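You operate a simulated robot arm through the tools that you are given. There is no shell and no other tool.

Carry out the task below with a simulated robot arm. There is one attempt and no reset: what you move stays moved.

Task
Dose the tube on the grey stand with 1 blue and 2 yellow strokes, then rack it.
Fine: park both spouts; the tube goes into the free hole. Set down upright: rinse tube.

Only the result counts: the job must be done as asked and must still hold three seconds after the hand-in. Knocking over, shifting, dropping, spilling or breaking anything else fails it.

Robot
A 6-joint arm with a two-finger parallel gripper, fixed in place. Base frame: the origin is at the foot of the arm, x ahead of it, y to its left, z up; the work surface is at about z = 0. Units: mm, rad, N and s.
With the tool pointing down near the work surface it reaches from about 120 to 500 mm from the base axis. Its first joint turns from -1.257 to 1.257 rad. Payload 0.65 kg.
The TCP is the grasp point between the finger pads, 25 mm short of the fingertips. In the tool frame z runs along the fingers and y along their closing line. The gripper opens to 76 mm. The fingers are 18 mm wide and 10 mm thick; the gripper's body (36 by 78 mm) begins 45 mm behind the TCP.
Orientation is that of the tool frame in the base frame, as [roll, pitch, yaw] about the fixed x, y, z axes, in that order (R = Rz(yaw) Ry(pitch) Rx(roll)). With the fingers straight down and closing along the base's y, the tool's x points along the base's -x, its y along +y and its z along -z.

Tools
- The arm moves only by the tool drive_tool. Its argument "increments" is a list of rows, each a list of 7 numbers: the shift along the tool's x, y, z in mm, then the turn, a rotation vector about the tool's x, y, z in rad, then the opening, from 0 (shut) to 1 (fully open). In form: [[dx, dy, dz, rx, ry, rz, jaw], ...]. A call has 1 to 20 rows; each row is the pose to reach, as a shift and turn from the pose commanded when the call began, along the tool's axes at that moment. Each row takes 0.2 s and may step no farther than 50 mm and 0.15 rad from the row before; otherwise, or with a gripper value out of range, the whole call is refused. A pose out of reach is approached as far as the arm can. The call stops where the force on the tool passes 80 N (or 10 N more than at its start, if that is more) or the arm is blocked; 0.2 s more then pass. The fingers move at their own pace (about 108 mm/s each) and stop on an object; they squeeze with about 43 N. The grip force told is the motor's: it shows also when the fingers shut on nothing. Time passes only in rows, and 0.2 s behind the last, so rows that repeat a pose let the fingers close. The reply holds the time, the measured pose of the TCP, the force on the tool along the base axes, the opening and the grip force, in the units named above and with some noise, with the torque about the TCP (base axes, N m) and any sound that the robot's microphone picked up.
- Cameras (640 x 400 px; columns grow to the right, rows downward): "scene" is fixed at [66.6, 272.5, 421.4]; the picture's right is [-0.66, -0.75, 0.00], its down [-0.35, 0.31, -0.89] and it looks along [0.66, -0.59, -0.46] (base axes); focal length 214 px, centre (320, 200). "wrist" rides on the gripper at [58, 11, -81] in the tool frame; the picture's right is [-0.18, 0.98, 0.00], its down [-0.75, -0.14, -0.64] and it looks along [-0.63, -0.12, 0.77] (tool axes); focal length 243 px, centre (320, 200). There is no depth. A picture from a camera that has moved, and an enlarged one, comes with that camera's place and axes in the base frame and with its lens. The place of the scene camera against the robot may be out by one fixed shift of up to 12 mm in any direction.
- camera(camera): a new picture of that camera. No time passes.
- close_up(camera, box): a new picture of the part [left, top, right, bottom] of that camera's present view, enlarged. No time passes.
- finish_job(): hands the job in; it is judged then, once.

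Nothing tells you positions but the pictures and the camera data. Unless the task says otherwise, let go and move clear before handing in.

The tools are called after "Emit:" as a command line: name --pt "numbers of a row" for each row, then --argument value for the rest, lists and objects as JSON in quotes. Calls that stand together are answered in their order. drive_tool: Moves the arm, as the interface text tells. Its arguments: {"type":"object","properties":{"increments":{"type":"array"}},"required":["increments"]} The other tools are called the same way: camera (camera) takes a picture; close_up (camera, box) takes an enlarged picture of a part of a camera's view; finish_job () hands the job in.

At the start:

```text
t: 0.0
position: [277.4, 4.2, 382.4]
tool_rot: [3.141, -0.001, -3.14]
wrist_force: [0.4, 0.3, 0.5]
torque: [-0.02, -0.01, 0.0]
gripper_width: 76.2
grip_force: 0.1
```

scene: 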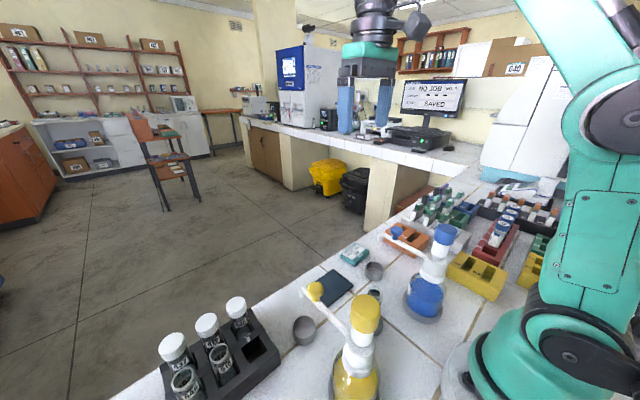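
wrist: 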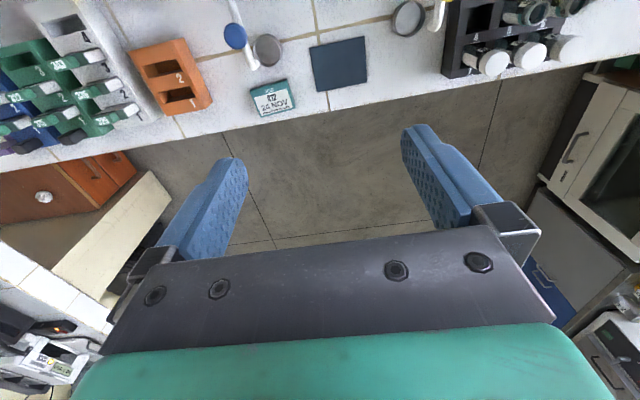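

I see two pump dispensers (yellow and blue), a black rack with tubes, and other racks; I'll look more closely before moving.

Emit:
close_up --camera "scene" --box '[140, 270, 340, 400]'

Emit:
close_up --camera "scene" --box '[280, 220, 480, 400]'

Emit:
close_up --camera "scene" --box '[380, 170, 580, 300]'

Emit:
close_up --camera "wrist" --box '[180, 0, 640, 130]'

Emit:
close_up --camera "wrist" --box '[0, 0, 240, 160]'

```text
3.08 times, centred on (240, 335) of scene
camera zoom: at [66.6, 272.5, 421.4], right [-0.66, -0.75, 0.0], down [-0.35, 0.31, -0.89], along [0.66, -0.59, -0.46], focal length 660 px, centre (566, -215)
```

zoom: 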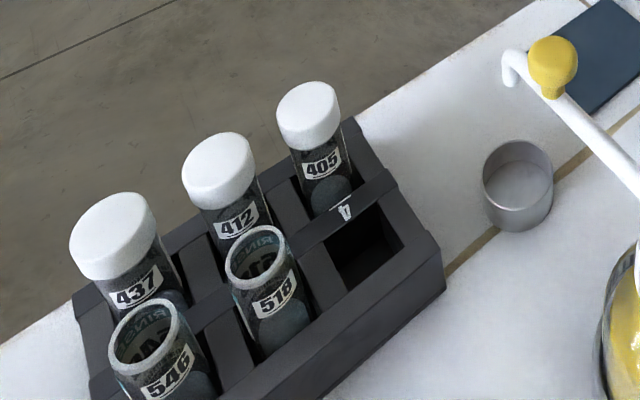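

```text
2.22 times, centred on (380, 310) of scene
camera zoom: at [66.6, 272.5, 421.4], right [-0.66, -0.75, 0.0], down [-0.35, 0.31, -0.89], along [0.66, -0.59, -0.46], focal length 477 px, centre (187, -44)
```

zoom: 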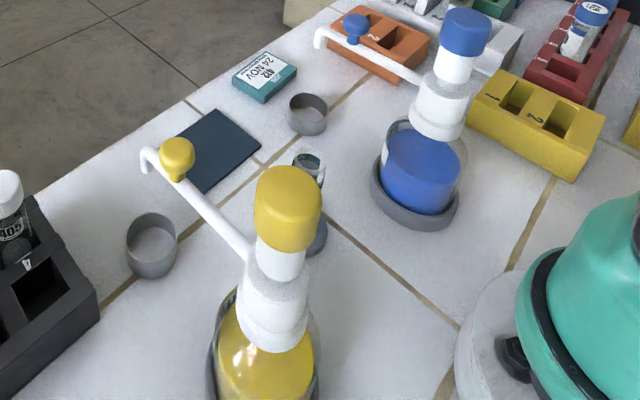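

```text
3.08 times, centred on (480, 235) of scene
camera zoom: at [66.6, 272.5, 421.4], right [-0.66, -0.75, 0.0], down [-0.35, 0.31, -0.89], along [0.66, -0.59, -0.46], focal length 660 px, centre (-172, 92)
```

zoom: 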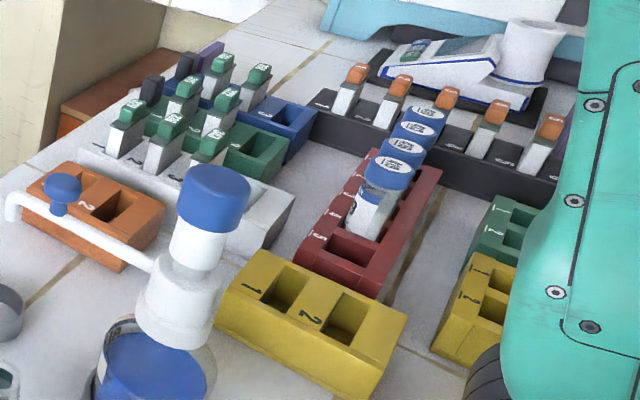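

```text
1.39 times, centred on (410, 65) of wrist
camera zoom: at [220.6, 15.2, 464.2], right [0.18, 0.98, 0.0], down [0.75, -0.14, 0.64], along [0.63, -0.12, -0.77], focal length 338 px, centre (195, 388)
```

zoom: 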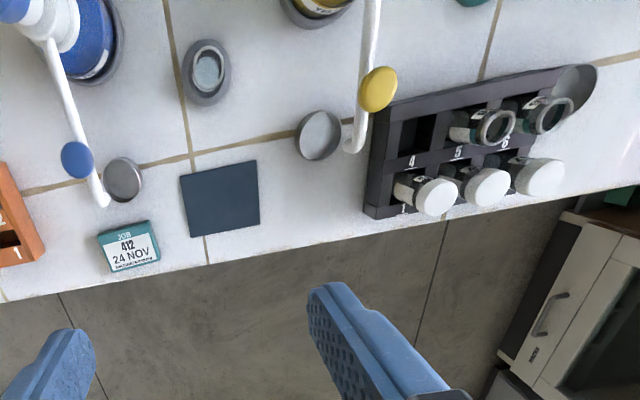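

```text
2.50 times, centred on (120, 80) of wrist
camera zoom: at [220.6, 15.2, 464.2], right [0.18, 0.98, 0.0], down [0.75, -0.14, 0.64], along [0.63, -0.12, -0.77], focal length 606 px, centre (820, 500)
```

zoom: 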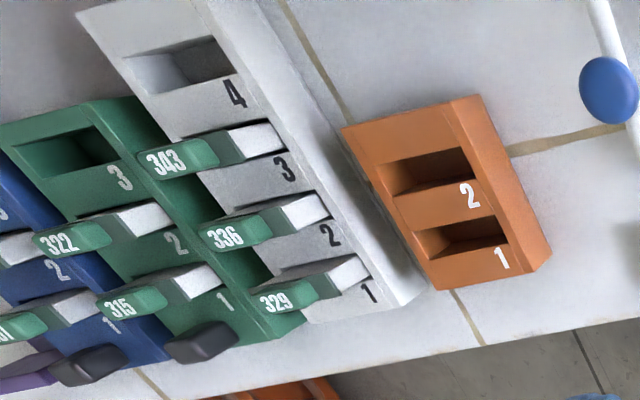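

The rack has one free hole (4), and a tube sits on a grey stand between the pumps. I'll zoom in on labels and the spouts.

Emit:
close_up --camera "scene" --box '[150, 330, 260, 400]'

Emit:
close_up --camera "scene" --box '[335, 250, 415, 350]'

Emit:
close_up --camera "scene" --box '[290, 270, 400, 400]'

Emit:
close_up --camera "wrist" --box '[430, 0, 620, 90]'

Emit:
close_up --camera "wrist" --box '[180, 0, 460, 130]'

```text
5.71 times, centred on (205, 365) of scene
camera zoom: at [66.6, 272.5, 421.4], right [-0.66, -0.75, 0.0], down [-0.35, 0.31, -0.89], along [0.66, -0.59, -0.46], focal length 1226 px, centre (977, -743)
```

zoom: 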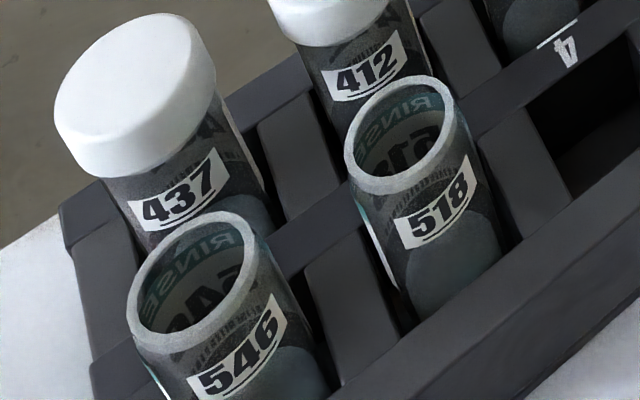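

```text
4.00 times, centred on (375, 300) of scene
camera zoom: at [66.6, 272.5, 421.4], right [-0.66, -0.75, 0.0], down [-0.35, 0.31, -0.89], along [0.66, -0.59, -0.46], focal length 858 px, centre (100, -200)
```

zoom: 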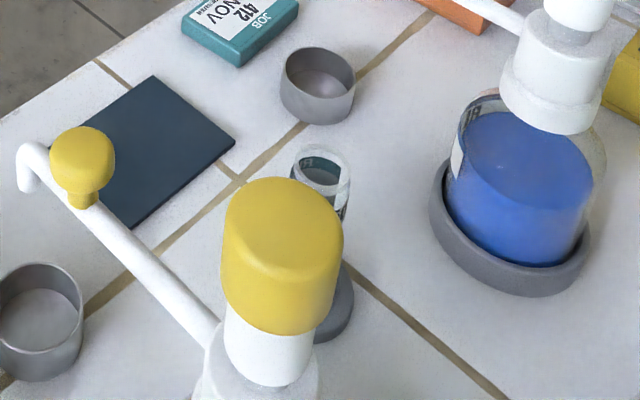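

```text
3.08 times, centred on (345, 335) of scene
camera zoom: at [66.6, 272.5, 421.4], right [-0.66, -0.75, 0.0], down [-0.35, 0.31, -0.89], along [0.66, -0.59, -0.46], focal length 660 px, centre (243, -215)
```

zoom: 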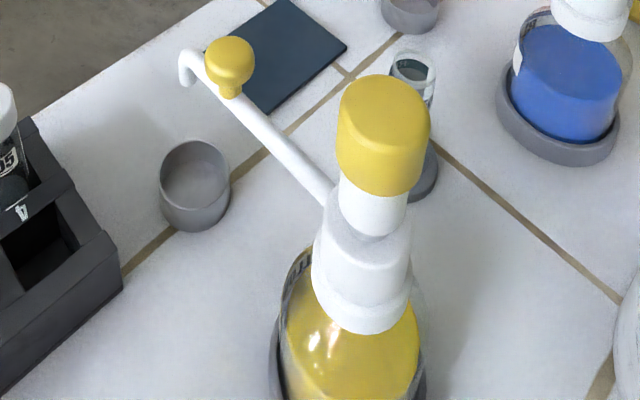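

```text
3.37 times, centred on (525, 45) of wrist
camera zoom: at [220.6, 15.2, 464.2], right [0.18, 0.98, 0.0], down [0.75, -0.14, 0.64], along [0.63, -0.12, -0.77], focal length 817 px, centre (-370, 722)
```

zoom: 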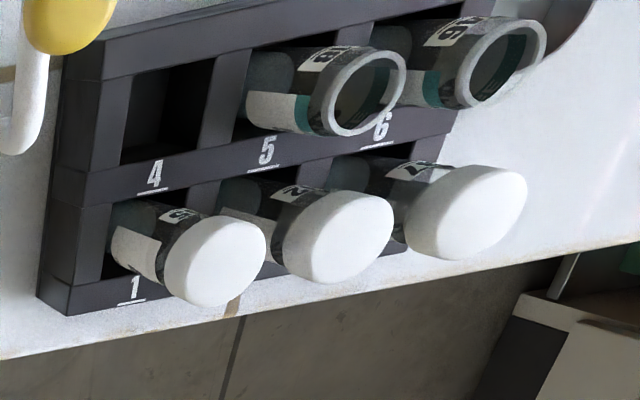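

```text
2.29 times, centred on (320, 65) of wrist
camera zoom: at [220.6, 15.2, 464.2], right [0.18, 0.98, 0.0], down [0.75, -0.14, 0.64], along [0.63, -0.12, -0.77], focal length 555 px, centre (320, 509)
```

zoom: 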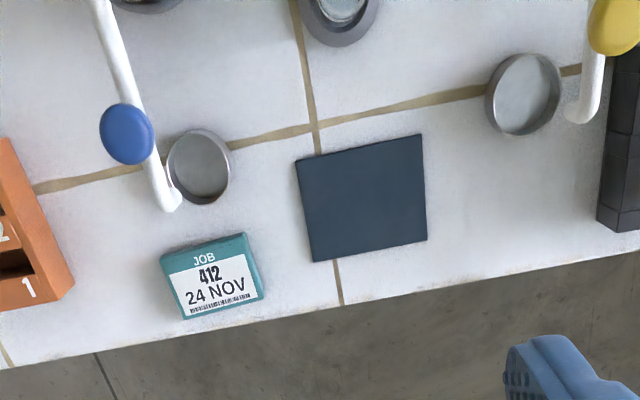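

I'd like wider framing near the base; a thin box seems to shift the view, so I'll use that for both cameras.

Emit:
close_up --camera "wrist" --box '[0, 0, 640, 10]'

Emit:
close_up --camera "scene" --box '[0, 390, 640, 400]'

Emit:
close_up --camera "wrist" --box '[290, 0, 370, 2]'

Emit:
close_up --camera "wrist" --box '[160, 0, 480, 2]'

```text
1.00 times, centred on (320, 5) of wrist (not enlarged: the box is as wide or as high as the picture)
camera zoom: at [220.6, 15.2, 464.2], right [0.18, 0.98, 0.0], down [0.75, -0.14, 0.64], along [0.63, -0.12, -0.77], focal length 243 px, centre (320, 395)
```

zoom: 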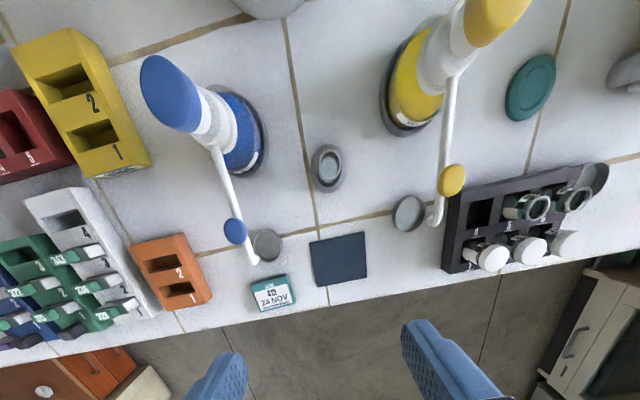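

```text
1.00 times, centred on (320, 395) of scene (not enlarged: the box is as wide or as high as the picture)
camera zoom: at [66.6, 272.5, 421.4], right [-0.66, -0.75, 0.0], down [-0.35, 0.31, -0.89], along [0.66, -0.59, -0.46], focal length 214 px, centre (320, 5)
```

zoom: 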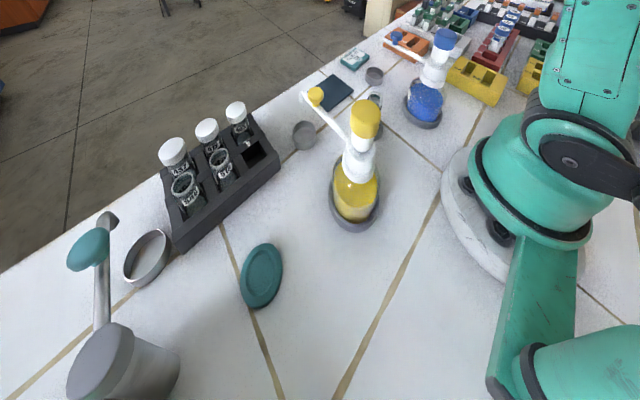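

```text
8.00 times, centred on (330, 1) of wrist
camera zoom: at [220.6, 15.2, 464.2], right [0.18, 0.98, 0.0], down [0.75, -0.14, 0.64], along [0.63, -0.12, -0.77], focal length 1941 px, centre (240, 1792)
```

zoom: 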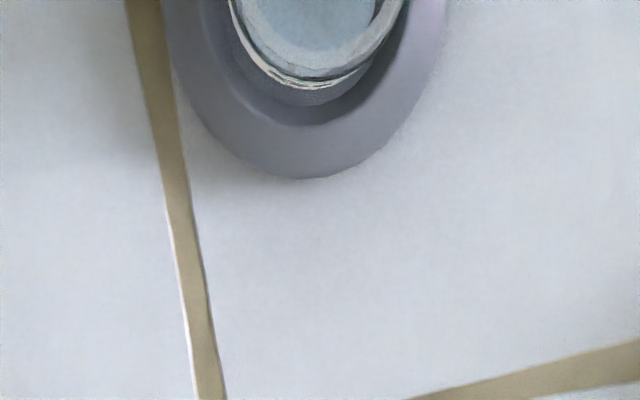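

```text
2.00 times, centred on (320, 1) of wrist
camera zoom: at [220.6, 15.2, 464.2], right [0.18, 0.98, 0.0], down [0.75, -0.14, 0.64], along [0.63, -0.12, -0.77], focal length 485 px, centre (320, 598)
```

zoom: 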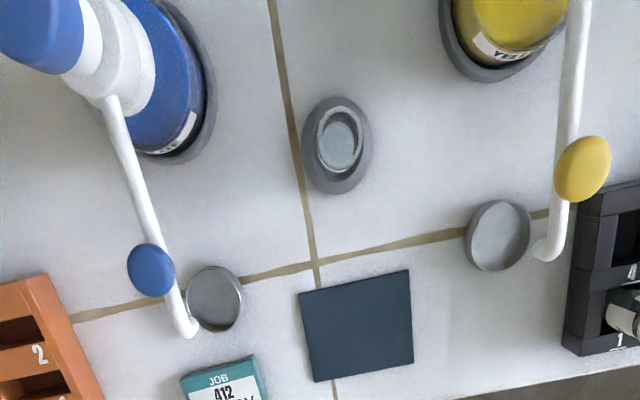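

There's also a third, grey dispenser with a teal knob and a teal disc out to the left side. I'll inspect that area and the rest of the surroundings.

Emit:
close_up --camera "scene" --box '[0, 395, 320, 400]'

Emit:
close_up --camera "scene" --box '[180, 395, 340, 400]'

Emit:
close_up --camera "wrist" --box '[630, 0, 640, 400]'

Emit:
close_up --camera "wrist" --box '[440, 0, 640, 2]'

Emit:
close_up --camera "wrist" --box '[0, 0, 240, 2]'

```text
2.00 times, centred on (160, 398) of scene
camera zoom: at [66.6, 272.5, 421.4], right [-0.66, -0.75, 0.0], down [-0.35, 0.31, -0.89], along [0.66, -0.59, -0.46], focal length 429 px, centre (640, -195)
```

zoom: 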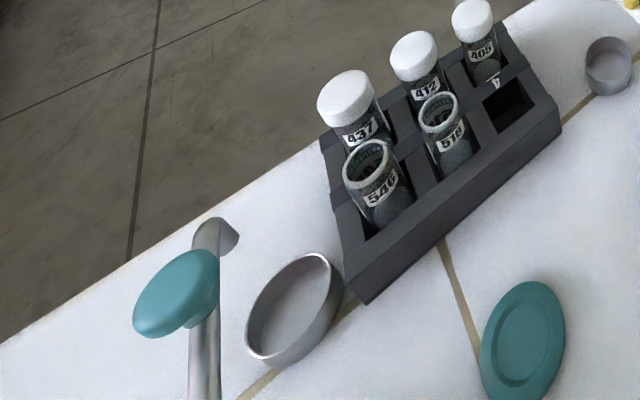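

```text
4.00 times, centred on (260, 398) of scene
camera zoom: at [66.6, 272.5, 421.4], right [-0.66, -0.75, 0.0], down [-0.35, 0.31, -0.89], along [0.66, -0.59, -0.46], focal length 858 px, centre (560, -590)
```

zoom: 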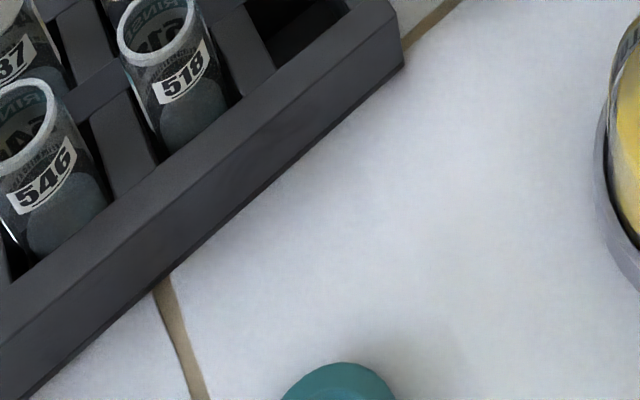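

```text
1.00 times, centred on (635, 200) of wrist (not enlarged: the box is as wide or as high as the picture)
camera zoom: at [220.6, 15.2, 464.2], right [0.18, 0.98, 0.0], down [0.75, -0.14, 0.64], along [0.63, -0.12, -0.77], focal length 243 px, centre (5, 200)
```

zoom: 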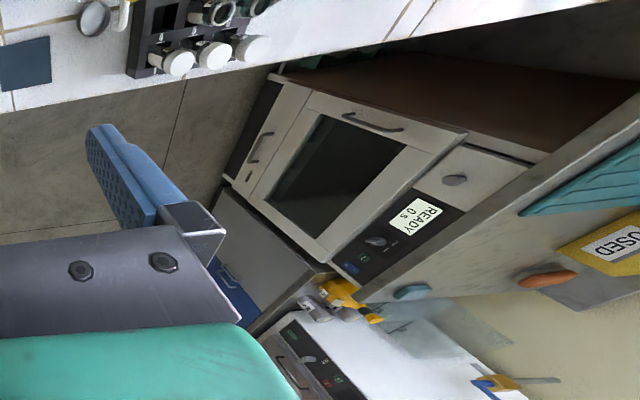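

```text
3.20 times, centred on (540, 1) of wrist
camera zoom: at [220.6, 15.2, 464.2], right [0.18, 0.98, 0.0], down [0.75, -0.14, 0.64], along [0.63, -0.12, -0.77], focal length 776 px, centre (-384, 837)
```

zoom: 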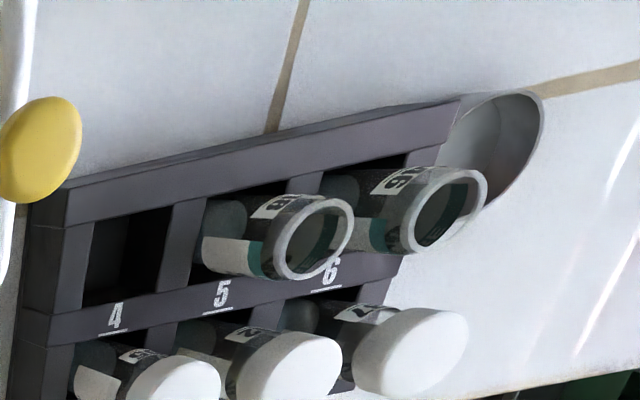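

```text
2.67 times, centred on (120, 1) of wrist
camera zoom: at [220.6, 15.2, 464.2], right [0.18, 0.98, 0.0], down [0.75, -0.14, 0.64], along [0.63, -0.12, -0.77], focal length 647 px, centre (853, 731)
```

zoom: 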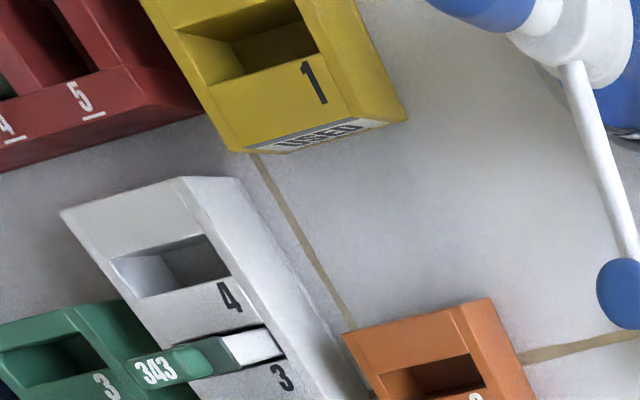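

The tube on the stand looks to be near (200, 30), both spouts look parked over their grey cups, and there is a third rinse station on the left. I'll pull the wrist back to get a better view of the stand tube.

Emit:
drive_tool --pt "40 2 0 0 0 0 1" --pt "80 4 0 0 0 0 1" --pt "107 6 0 0 0 0 1" --pt "107 6 0 0 0 0 1"

Emit:
camera --camera "wrist"

Emit:
close_up --camera "wrist" --box '[260, 20, 400, 110]'

Emit:
close_up --camera "wrist" --box '[0, 0, 640, 10]'

```text
t: 1.0
position: [173.1, 9.2, 384.7]
tool_rot: [-3.14, 0.0, -3.141]
wrist_force: [-0.4, 0.1, -0.3]
torque: [0.0, -0.01, 0.01]
gripper_width: 76.3
grip_force: 0.1
```

```text
taken
camera wrist: at [114.7, 20.3, 465.9], right [0.18, 0.98, 0.0], down [0.75, -0.14, 0.64], along [0.63, -0.12, -0.77], focal length 243 px, centre (320, 200)
```

wrist: 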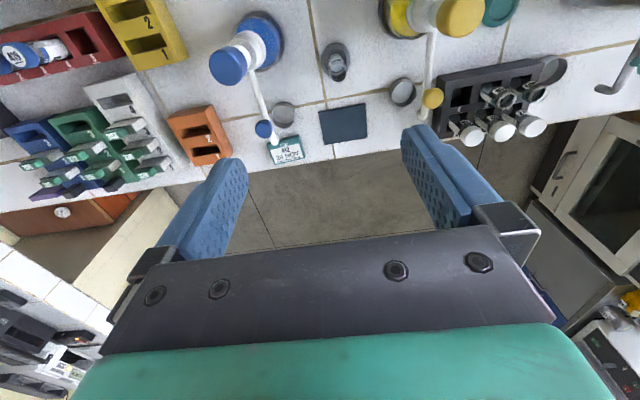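

```text
4.44 times, centred on (330, 65) of wrist
camera zoom: at [114.7, 20.3, 465.9], right [0.18, 0.98, 0.0], down [0.75, -0.14, 0.64], along [0.63, -0.12, -0.77], focal length 1078 px, centre (276, 800)
```

zoom: 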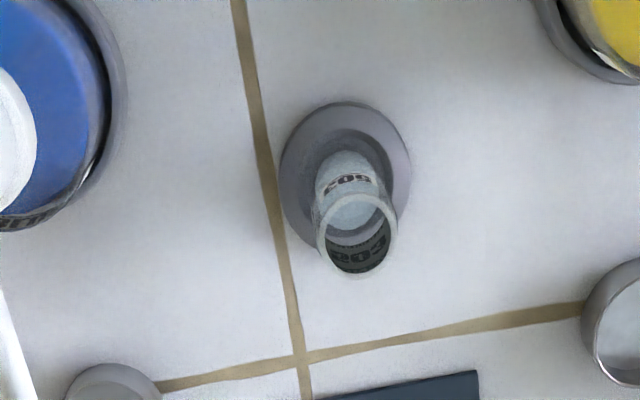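

```text
1.00 times, centred on (320, 5) of wrist (not enlarged: the box is as wide or as high as the picture)
camera zoom: at [114.7, 20.3, 465.9], right [0.18, 0.98, 0.0], down [0.75, -0.14, 0.64], along [0.63, -0.12, -0.77], focal length 243 px, centre (320, 395)
```

zoom: 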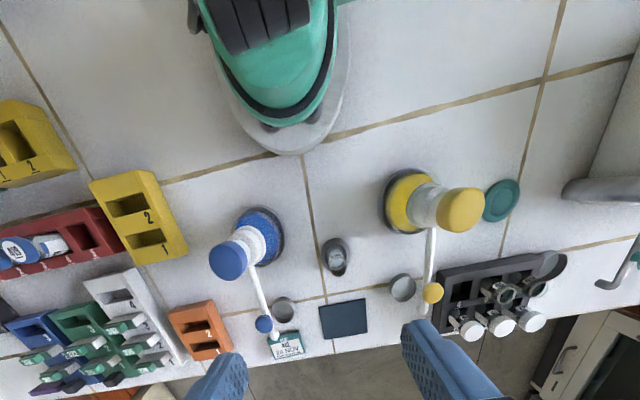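

The stand tube appears to be labelled 503. I'll look closer at it from both cameras and at the third station.

Emit:
close_up --camera "scene" --box '[362, 282, 394, 302]'

Emit:
close_up --camera "wrist" --box '[310, 40, 358, 90]'

Emit:
close_up --camera "wrist" --box '[420, 30, 580, 150]'

Emit:
close_up --camera "wrist" --box '[630, 0, 640, 200]'

Emit:
close_up --camera "wrist" --box '[380, 0, 560, 2]'

```text
16.00 times, centred on (378, 292) of scene
camera zoom: at [66.6, 272.5, 421.4], right [-0.66, -0.75, 0.0], down [-0.35, 0.31, -0.89], along [0.66, -0.59, -0.46], focal length 3432 px, centre (-608, -1272)
```

zoom: 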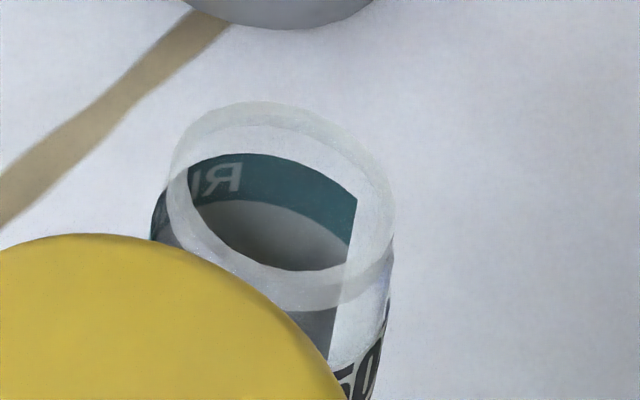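

```text
8.00 times, centred on (334, 65) of wrist
camera zoom: at [114.7, 20.3, 465.9], right [0.18, 0.98, 0.0], down [0.75, -0.14, 0.64], along [0.63, -0.12, -0.77], focal length 1941 px, centre (208, 1280)
```

zoom: 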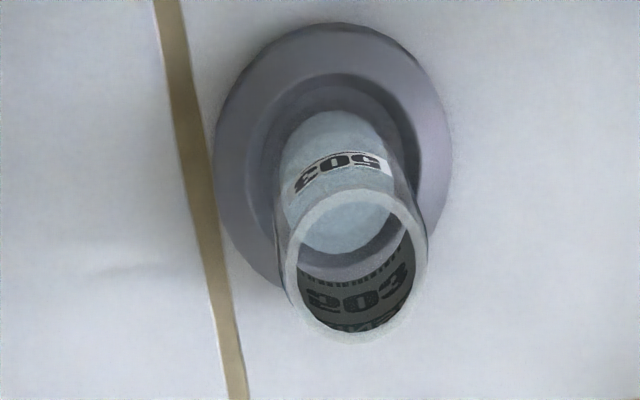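

```text
3.33 times, centred on (500, 90) of wrist
camera zoom: at [114.7, 20.3, 465.9], right [0.18, 0.98, 0.0], down [0.75, -0.14, 0.64], along [0.63, -0.12, -0.77], focal length 809 px, centre (-280, 567)
```

zoom: 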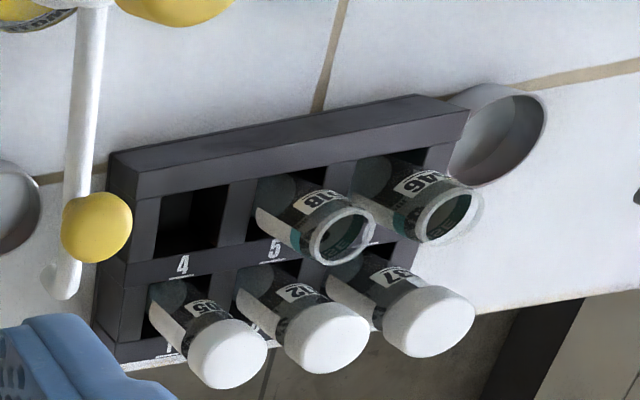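

```text
2.00 times, centred on (635, 100) of wrist
camera zoom: at [114.7, 20.3, 465.9], right [0.18, 0.98, 0.0], down [0.75, -0.14, 0.64], along [0.63, -0.12, -0.77], focal length 485 px, centre (-310, 400)
```

zoom: 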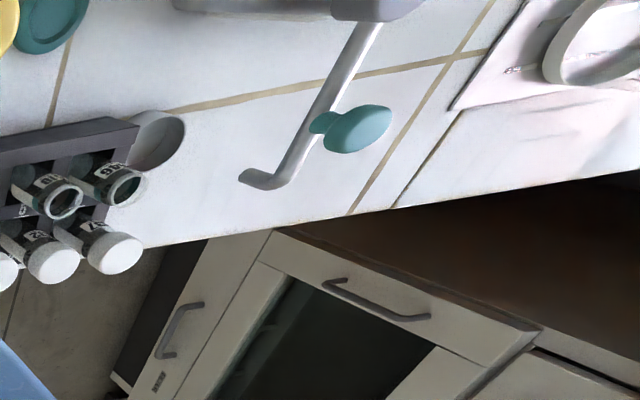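

```text
3.56 times, centred on (470, 1) of wrist
camera zoom: at [114.7, 20.3, 465.9], right [0.18, 0.98, 0.0], down [0.75, -0.14, 0.64], along [0.63, -0.12, -0.77], focal length 863 px, centre (-213, 908)
```

zoom: 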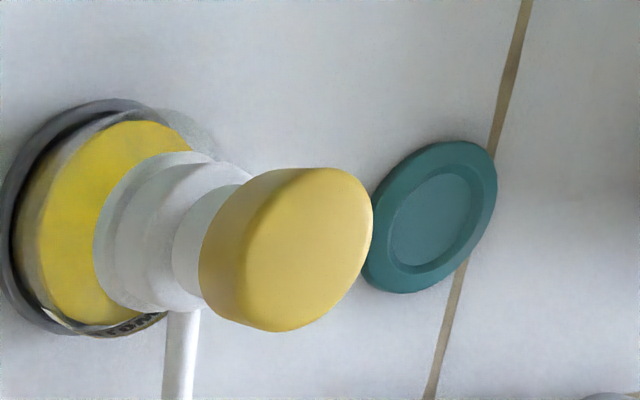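

The stand tube is 503 (a "RINSE"-band tube) at about (201, 30) with its mouth at z≈88; both pump axes are near x=151 (y≈143 yellow, y≈-82 blue). I'll move over towards the rack for a better look at hole 4 and the yellow pump.

Emit:
drive_tool --pt "-17 35 10 0 0 0 1" --pt "-34 70 20 0 0 0 1" --pt "-50 105 30 0 0 0 1" --pt "-67 140 40 0 0 0 1" --pt "-67 140 40 0 0 0 1"

Emit:
camera --camera "wrist"

Emit:
close_up --camera "wrist" --box '[0, 0, 640, 4]'

Emit:
close_up --camera "wrist" --box '[310, 20, 470, 120]'

```text
t: 2.2
position: [239.2, 149.5, 343.7]
tool_rot: [-3.141, 0.0, 3.141]
wrist_force: [0.0, -0.1, 0.1]
torque: [0.01, 0.01, -0.05]
gripper_width: 75.9
grip_force: 0.0
```

```text
taken
camera wrist: at [180.6, 160.7, 424.9], right [0.19, 0.98, 0.0], down [0.75, -0.14, 0.64], along [0.63, -0.12, -0.77], focal length 243 px, centre (320, 200)
```

wrist: 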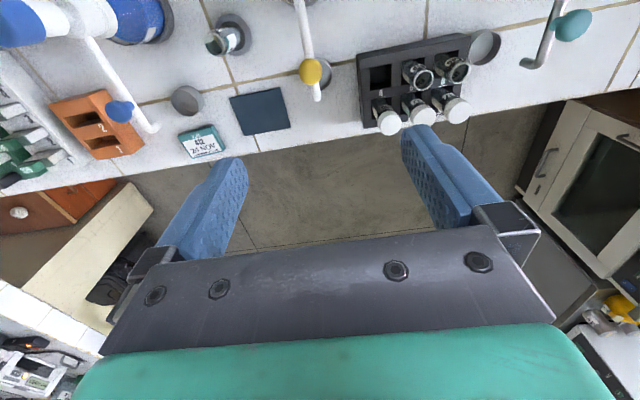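

```text
1.00 times, centred on (320, 2) of wrist (not enlarged: the box is as wide or as high as the picture)
camera zoom: at [180.6, 160.7, 424.9], right [0.19, 0.98, 0.0], down [0.75, -0.14, 0.64], along [0.63, -0.12, -0.77], focal length 243 px, centre (320, 398)
```

zoom: 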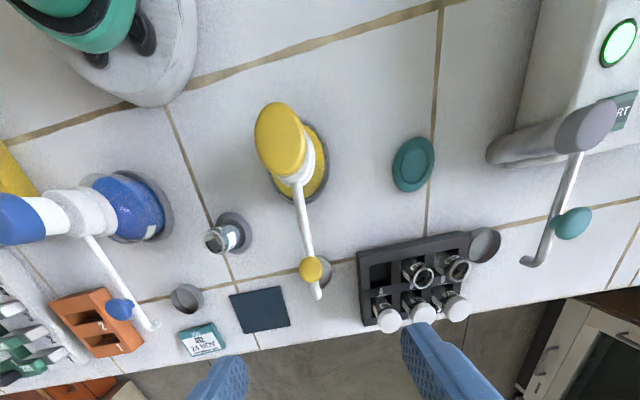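

```text
4.00 times, centred on (390, 70) of wrist
camera zoom: at [180.6, 160.7, 424.9], right [0.19, 0.98, 0.0], down [0.75, -0.14, 0.64], along [0.63, -0.12, -0.77], focal length 970 px, centre (40, 720)
```

zoom: 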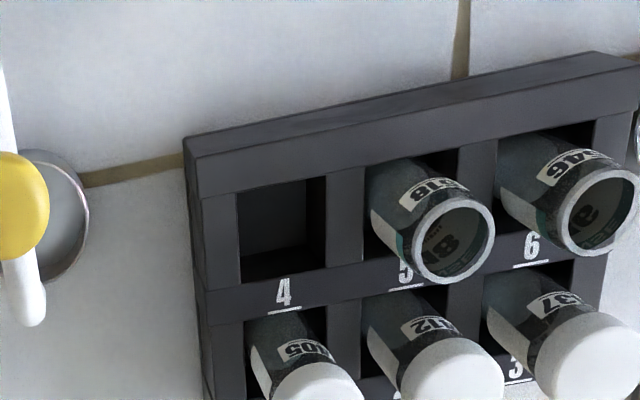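

There is also a machine with a lit green button behind the teal-knob station. I'll look at its label before deciding what "rinse tube" means.

Emit:
close_up --camera "wrist" --box '[540, 0, 640, 2]'

Emit:
close_up --camera "wrist" --box '[638, 0, 640, 200]'

Emit:
close_up --camera "wrist" --box '[200, 0, 260, 40]'

Emit:
close_up --camera "wrist" --box '[400, 50, 480, 100]'

Emit:
close_up --camera "scene" --box '[0, 396, 640, 400]'

```text
6.40 times, centred on (590, 1) of wrist
camera zoom: at [180.6, 160.7, 424.9], right [0.19, 0.98, 0.0], down [0.75, -0.14, 0.64], along [0.63, -0.12, -0.77], focal length 1553 px, centre (-1408, 1474)
```

zoom: 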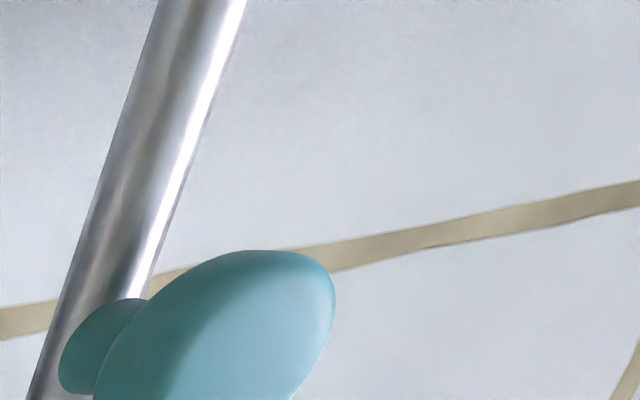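

```text
2.00 times, centred on (639, 100) of wrist
camera zoom: at [180.6, 160.7, 424.9], right [0.19, 0.98, 0.0], down [0.75, -0.14, 0.64], along [0.63, -0.12, -0.77], focal length 485 px, centre (-318, 400)
```

zoom: 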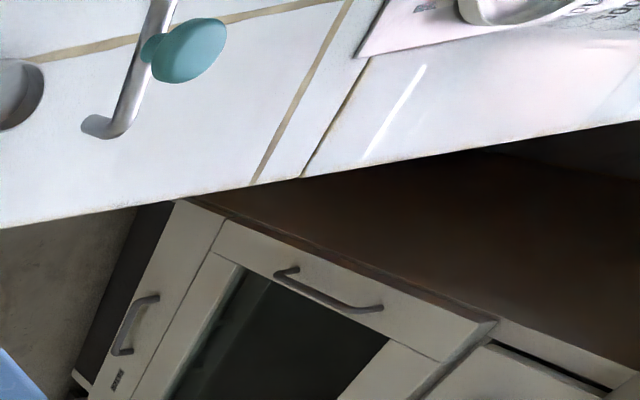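

```text
10.00 times, centred on (230, 20) of wrist
camera zoom: at [180.6, 160.7, 424.9], right [0.19, 0.98, 0.0], down [0.75, -0.14, 0.64], along [0.63, -0.12, -0.77], focal length 2426 px, centre (1220, 2000)
```

zoom: 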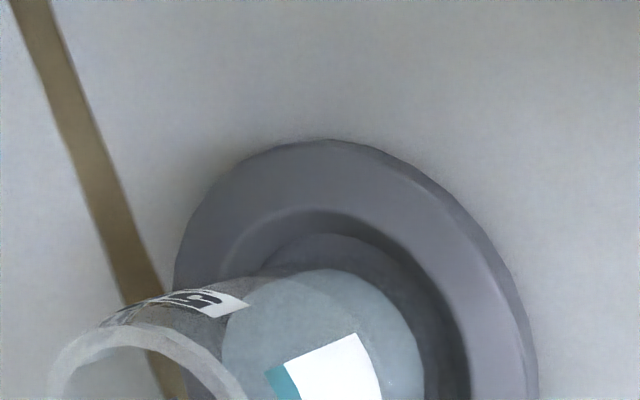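

```text
8.00 times, centred on (440, 75) of wrist
camera zoom: at [180.6, 160.7, 424.9], right [0.19, 0.98, 0.0], down [0.75, -0.14, 0.64], along [0.63, -0.12, -0.77], focal length 1941 px, centre (-640, 1200)
```

zoom: 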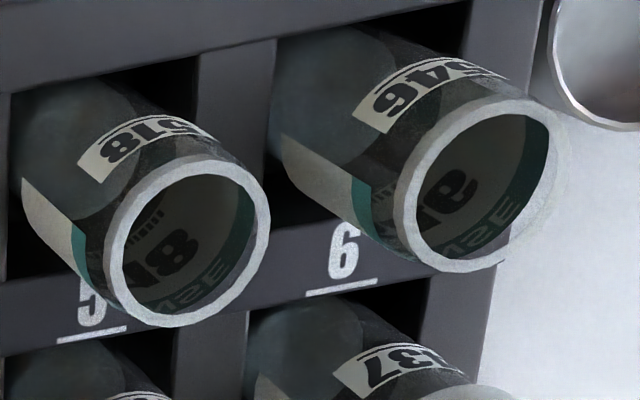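

```text
1.00 times, centred on (320, 398) of scene (not enlarged: the box is as wide or as high as the picture)
camera zoom: at [66.6, 272.5, 421.4], right [-0.66, -0.75, 0.0], down [-0.35, 0.31, -0.89], along [0.66, -0.59, -0.46], focal length 214 px, centre (320, 2)
```

zoom: 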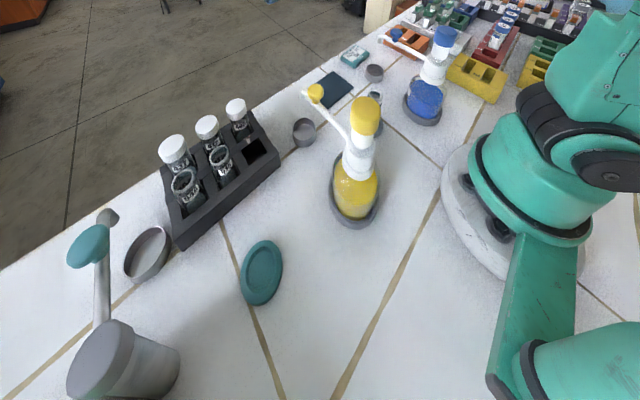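

I'll check whether the capped tubes carry the same band, and look at the front button panel.

Emit:
close_up --camera "wrist" --box '[365, 80, 445, 130]'

Emit:
close_up --camera "scene" --box '[155, 325, 215, 365]'

Emit:
close_up --camera "scene" --box '[200, 295, 260, 335]'

Emit:
close_up --camera "scene" --box '[395, 70, 475, 130]'

```text
8.00 times, centred on (405, 105) of wrist
camera zoom: at [180.6, 160.7, 424.9], right [0.19, 0.98, 0.0], down [0.75, -0.14, 0.64], along [0.63, -0.12, -0.77], focal length 1941 px, centre (-360, 960)
```

zoom: 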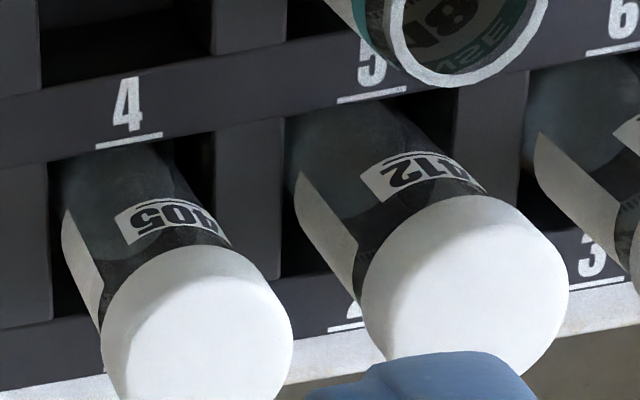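

```text
10.00 times, centred on (185, 345) of scene
camera zoom: at [66.6, 272.5, 421.4], right [-0.66, -0.75, 0.0], down [-0.35, 0.31, -0.89], along [0.66, -0.59, -0.46], focal length 2145 px, centre (1670, -1250)
```

zoom: 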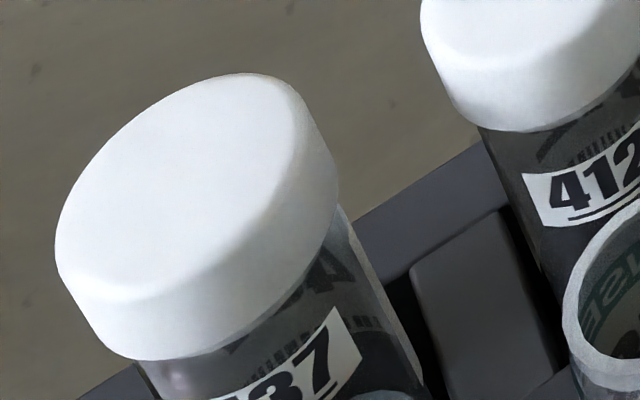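

```text
10.00 times, centred on (230, 315) of scene
camera zoom: at [66.6, 272.5, 421.4], right [-0.66, -0.75, 0.0], down [-0.35, 0.31, -0.89], along [0.66, -0.59, -0.46], focal length 2145 px, centre (1220, -950)
```

zoom: 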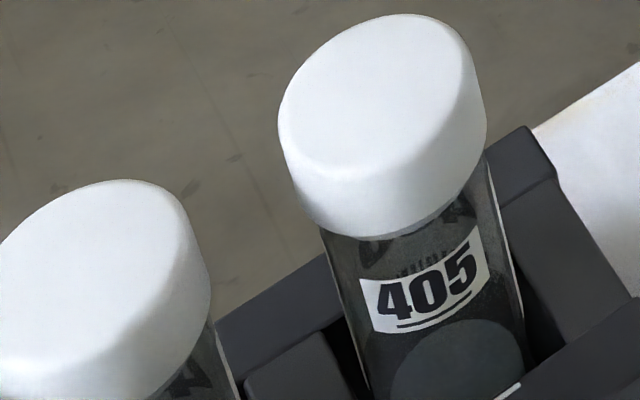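

```text
6.67 times, centred on (435, 100) of scene
camera zoom: at [66.6, 272.5, 421.4], right [-0.66, -0.75, 0.0], down [-0.35, 0.31, -0.89], along [0.66, -0.59, -0.46], focal length 1430 px, centre (-447, 867)
```

zoom: 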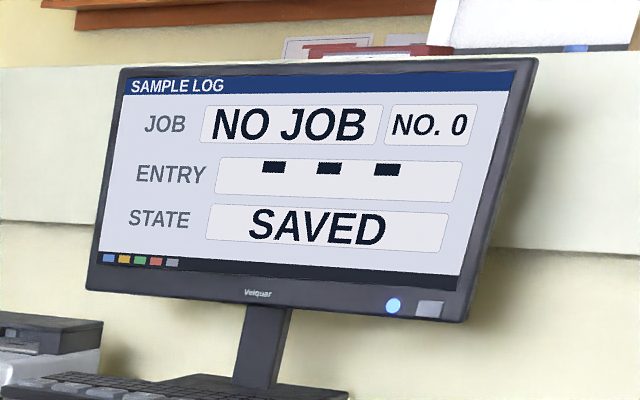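

The capped tubes have no teal band, so "rinse tube" is simply the open kind like 503 – it must stay upright. Next I'll pull back over the yellow pump for an accurate triangulation of its axis, spout, cap and the stand tube.

Emit:
drive_tool --pt "40 -1 -20 0 0 0 1" --pt "80 -3 -40 0 0 0 1" --pt "119 -4 -40 0 0 0 1" --pt "119 -4 -40 0 0 0 1"

Emit:
camera --camera "wrist"

Emit:
close_up --camera "wrist" --box '[250, 30, 410, 130]'

Emit:
close_up --camera "wrist" --box '[210, 90, 370, 190]'

Emit:
close_up --camera "wrist" --box '[340, 90, 500, 190]'

```text
t: 3.2
position: [116.3, 145.1, 384.0]
tool_rot: [-3.141, -0.001, 3.14]
wrist_force: [0.9, -0.1, 0.3]
torque: [0.0, -0.01, -0.03]
gripper_width: 75.7
grip_force: 0.1
```

```text
taken
camera wrist: at [60.0, 155.7, 466.3], right [0.19, 0.98, 0.0], down [0.75, -0.14, 0.64], along [0.63, -0.12, -0.77], focal length 243 px, centre (320, 200)
```

wrist: 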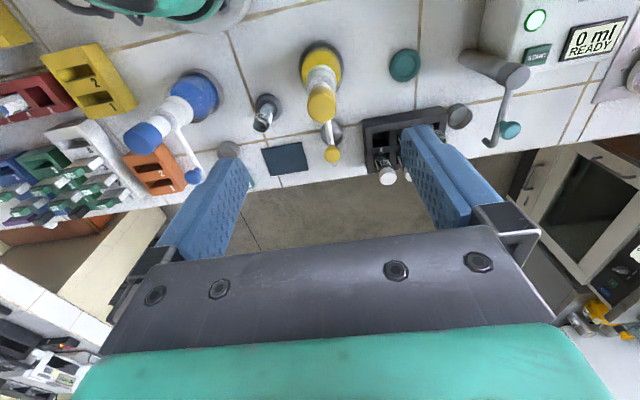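

```text
4.00 times, centred on (330, 80) of wrist
camera zoom: at [60.0, 155.7, 466.3], right [0.19, 0.98, 0.0], down [0.75, -0.14, 0.64], along [0.63, -0.12, -0.77], focal length 970 px, centre (280, 680)
```

zoom: 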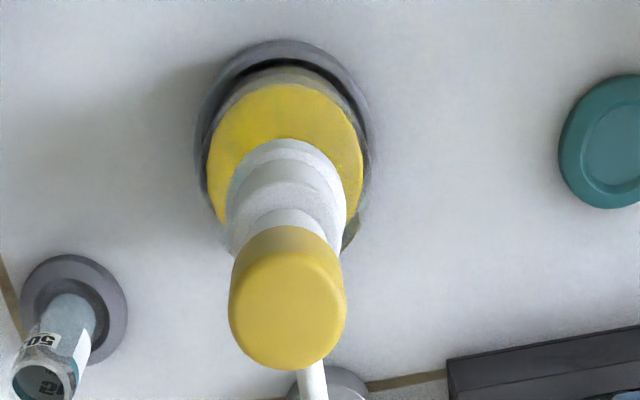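

```text
4.00 times, centred on (290, 140) of wrist
camera zoom: at [60.0, 155.7, 466.3], right [0.19, 0.98, 0.0], down [0.75, -0.14, 0.64], along [0.63, -0.12, -0.77], focal length 970 px, centre (440, 440)
```

zoom: 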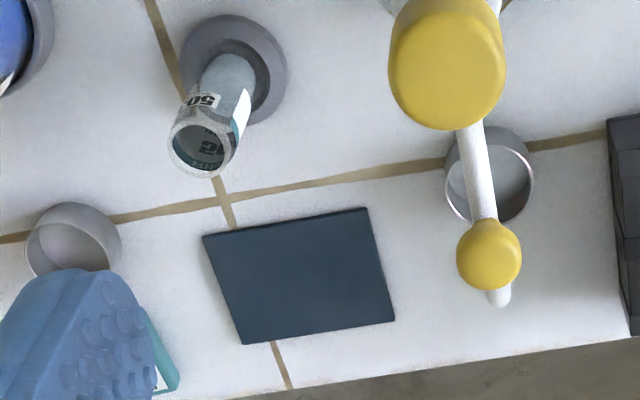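

```text
4.00 times, centred on (420, 140) of wrist
camera zoom: at [60.0, 155.7, 466.3], right [0.19, 0.98, 0.0], down [0.75, -0.14, 0.64], along [0.63, -0.12, -0.77], focal length 970 px, centre (-80, 440)
```

zoom: 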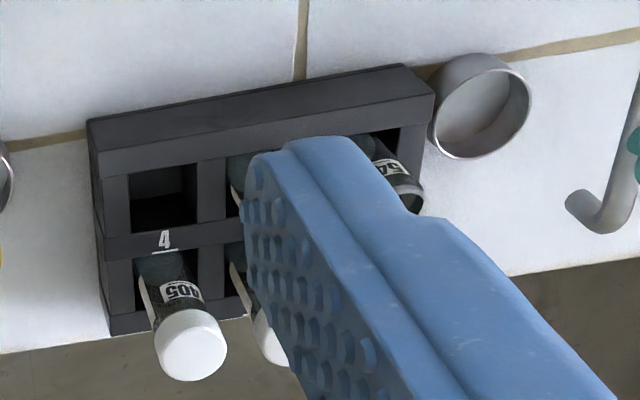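

I have consistent estimates: yellow knob ≈ (234.6, 141.1, 152), its spout tip ≈ (269, 140.5) right above its cup, pump axis ≈ (146, 142), cap top ≈ z 212. I'll move above the yellow knob and take a closer look before touching anything.

Emit:
drive_tool --pt "-40 -1 0 0 0 0 0.6" --pt "-80 -2 0 0 0 0 0.6" --pt "-116 -3.6 0 0 0 0 0.6" --pt "-116 -3.6 45 0 0 0 0.6" --pt "-116 -3.6 90 0 0 0 0.6" --pt "-116 -3.6 120 0 0 0 0.6" --pt "-116 -3.6 140 0 0 0 0.6" --pt "-116 -3.6 140 0 0 0 0.6"

Emit:
camera --camera "wrist"

Emit:
close_up --camera "wrist" --box '[240, 50, 400, 150]'

Emit:
close_up --camera "wrist" --box '[160, 0, 480, 2]'

Emit:
camera --camera "scene"

```text
t: 5.0
position: [237.4, 143.7, 241.2]
tool_rot: [-3.14, 0.001, -3.141]
wrist_force: [-0.7, 0.4, -0.4]
torque: [0.01, -0.02, 0.0]
gripper_width: 45.5
grip_force: 0.1
```

```text
taken
camera wrist: at [180.2, 155.6, 323.6], right [0.18, 0.98, 0.0], down [0.75, -0.14, 0.64], along [0.63, -0.12, -0.77], focal length 243 px, centre (320, 200)
```

wrist: 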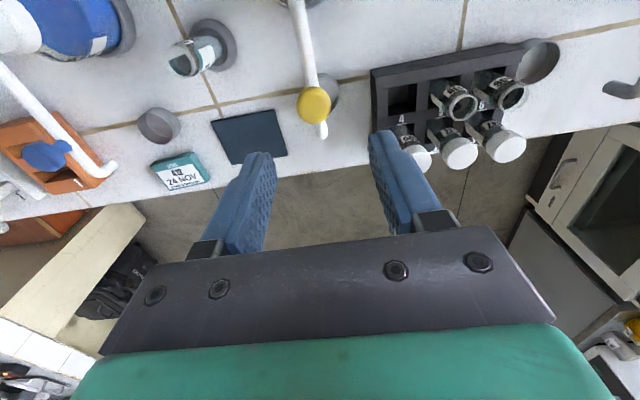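

```text
4.00 times, centred on (320, 100) of wrist
camera zoom: at [180.2, 155.6, 323.6], right [0.18, 0.98, 0.0], down [0.75, -0.14, 0.64], along [0.63, -0.12, -0.77], focal length 970 px, centre (320, 600)
```

zoom: 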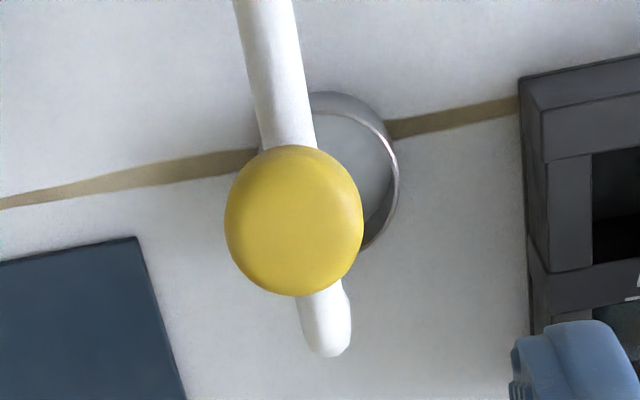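

```text
2.00 times, centred on (320, 1) of wrist
camera zoom: at [180.2, 155.6, 323.6], right [0.18, 0.98, 0.0], down [0.75, -0.14, 0.64], along [0.63, -0.12, -0.77], focal length 485 px, centre (320, 598)
```

zoom: 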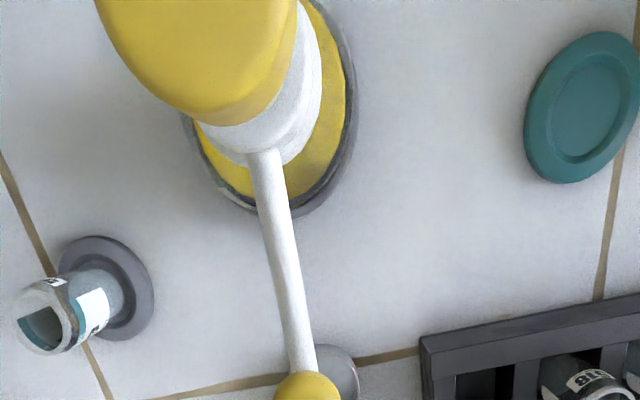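

```text
taken
```

scene: 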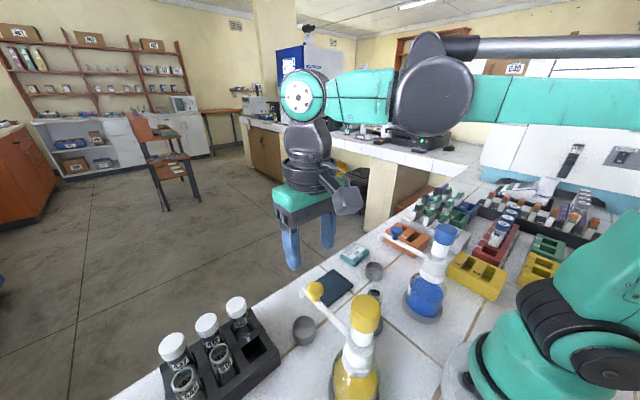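

The knob sits around (236, 140.8) at z≈150, and the pump axis is about (149, 142). I'll lower to just above the knob and verify alignment.

Emit:
drive_tool --pt "1.8 -3.4 15 0 0 0 0.6" --pt "1.8 -3.4 35 0 0 0 0.6" --pt "1.8 -3.4 50 0 0 0 0.6" --pt "1.8 -3.4 50 0 0 0 0.6"

Emit:
camera --camera "wrist"

Emit:
close_up --camera "scene" --box '[250, 200, 410, 330]'

```text
t: 6.0
position: [234.9, 141.5, 191.6]
tool_rot: [3.141, -0.001, -3.14]
wrist_force: [0.2, 0.2, -0.1]
torque: [0.0, -0.03, 0.01]
gripper_width: 45.6
grip_force: 0.0
```

```text
taken
camera wrist: at [176.5, 152.1, 273.1], right [0.18, 0.98, 0.0], down [0.75, -0.14, 0.64], along [0.63, -0.12, -0.77], focal length 243 px, centre (320, 200)
```

wrist: 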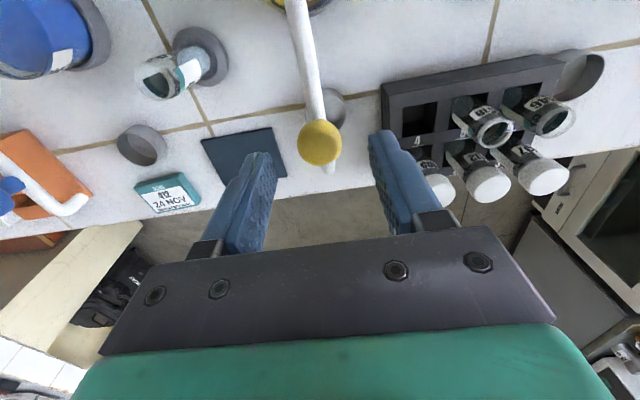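

```text
3.08 times, centred on (330, 265) of scene
camera zoom: at [66.6, 272.5, 421.4], right [-0.66, -0.75, 0.0], down [-0.35, 0.31, -0.89], along [0.66, -0.59, -0.46], focal length 660 px, centre (289, 0)
```

zoom: 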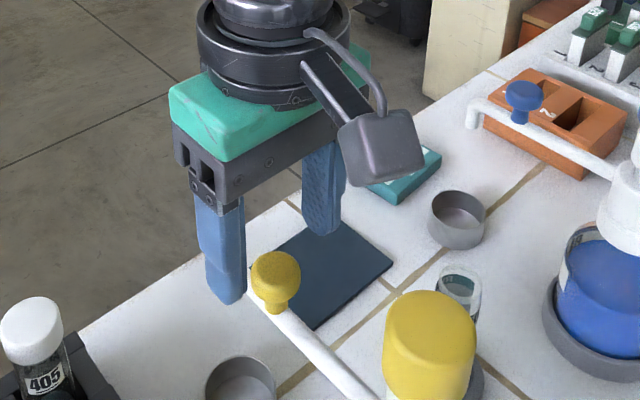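

The camera housing on the gripper points toward the pump axis, so I'll grip a bit high (TCP z≈165) to clear the cap (top ≈ z 210). Lowering around the knob and narrowing the jaws into a loose cage.

Emit:
drive_tool --pt "-1.5 -0.3 9 0 0 0 0.6" --pt "-1.5 -0.3 18 0 0 0 0.6" --pt "-1.5 -0.3 26 0 0 0 0.6" --pt "-1.5 -0.3 26 0 0 0 0.5" --pt "-1.5 -0.3 26 0 0 0 0.42" --pt "-1.5 -0.3 26 0 0 0 0.38"

Emit:
camera --camera "wrist"

Emit:
close_up --camera "wrist" --box '[240, 120, 400, 220]'

Emit:
close_up --camera "scene" --box '[250, 200, 410, 330]'

```text
t: 7.4
position: [235.9, 140.1, 167.0]
tool_rot: [3.14, 0.0, -3.141]
wrist_force: [-0.1, 0.4, -0.5]
torque: [-0.01, 0.03, 0.01]
gripper_width: 28.6
grip_force: 0.0
```

```text
taken
camera wrist: at [177.9, 150.5, 247.5], right [0.18, 0.98, 0.0], down [0.75, -0.14, 0.64], along [0.63, -0.12, -0.77], focal length 243 px, centre (320, 200)
```

wrist: 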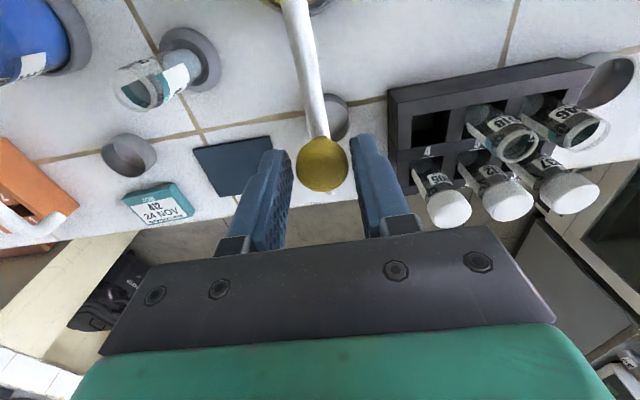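

```text
4.00 times, centred on (320, 170) of wrist
camera zoom: at [177.9, 150.5, 247.5], right [0.18, 0.98, 0.0], down [0.75, -0.14, 0.64], along [0.63, -0.12, -0.77], focal length 970 px, centre (320, 320)
```

zoom: 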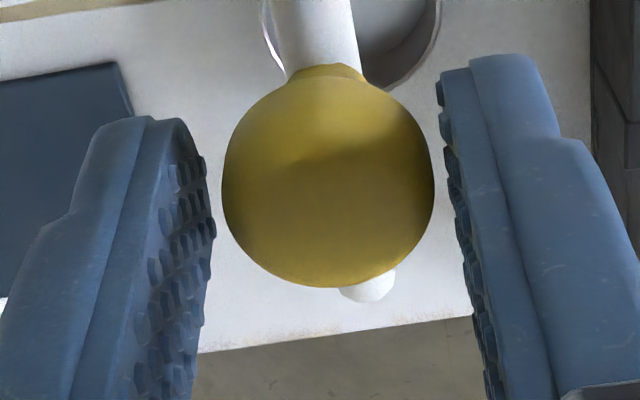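

```text
3.08 times, centred on (330, 265) of scene
camera zoom: at [66.6, 272.5, 421.4], right [-0.66, -0.75, 0.0], down [-0.35, 0.31, -0.89], along [0.66, -0.59, -0.46], focal length 660 px, centre (289, 0)
```

zoom: 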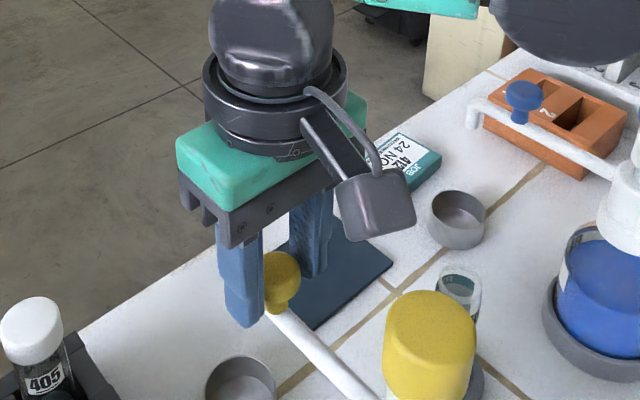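

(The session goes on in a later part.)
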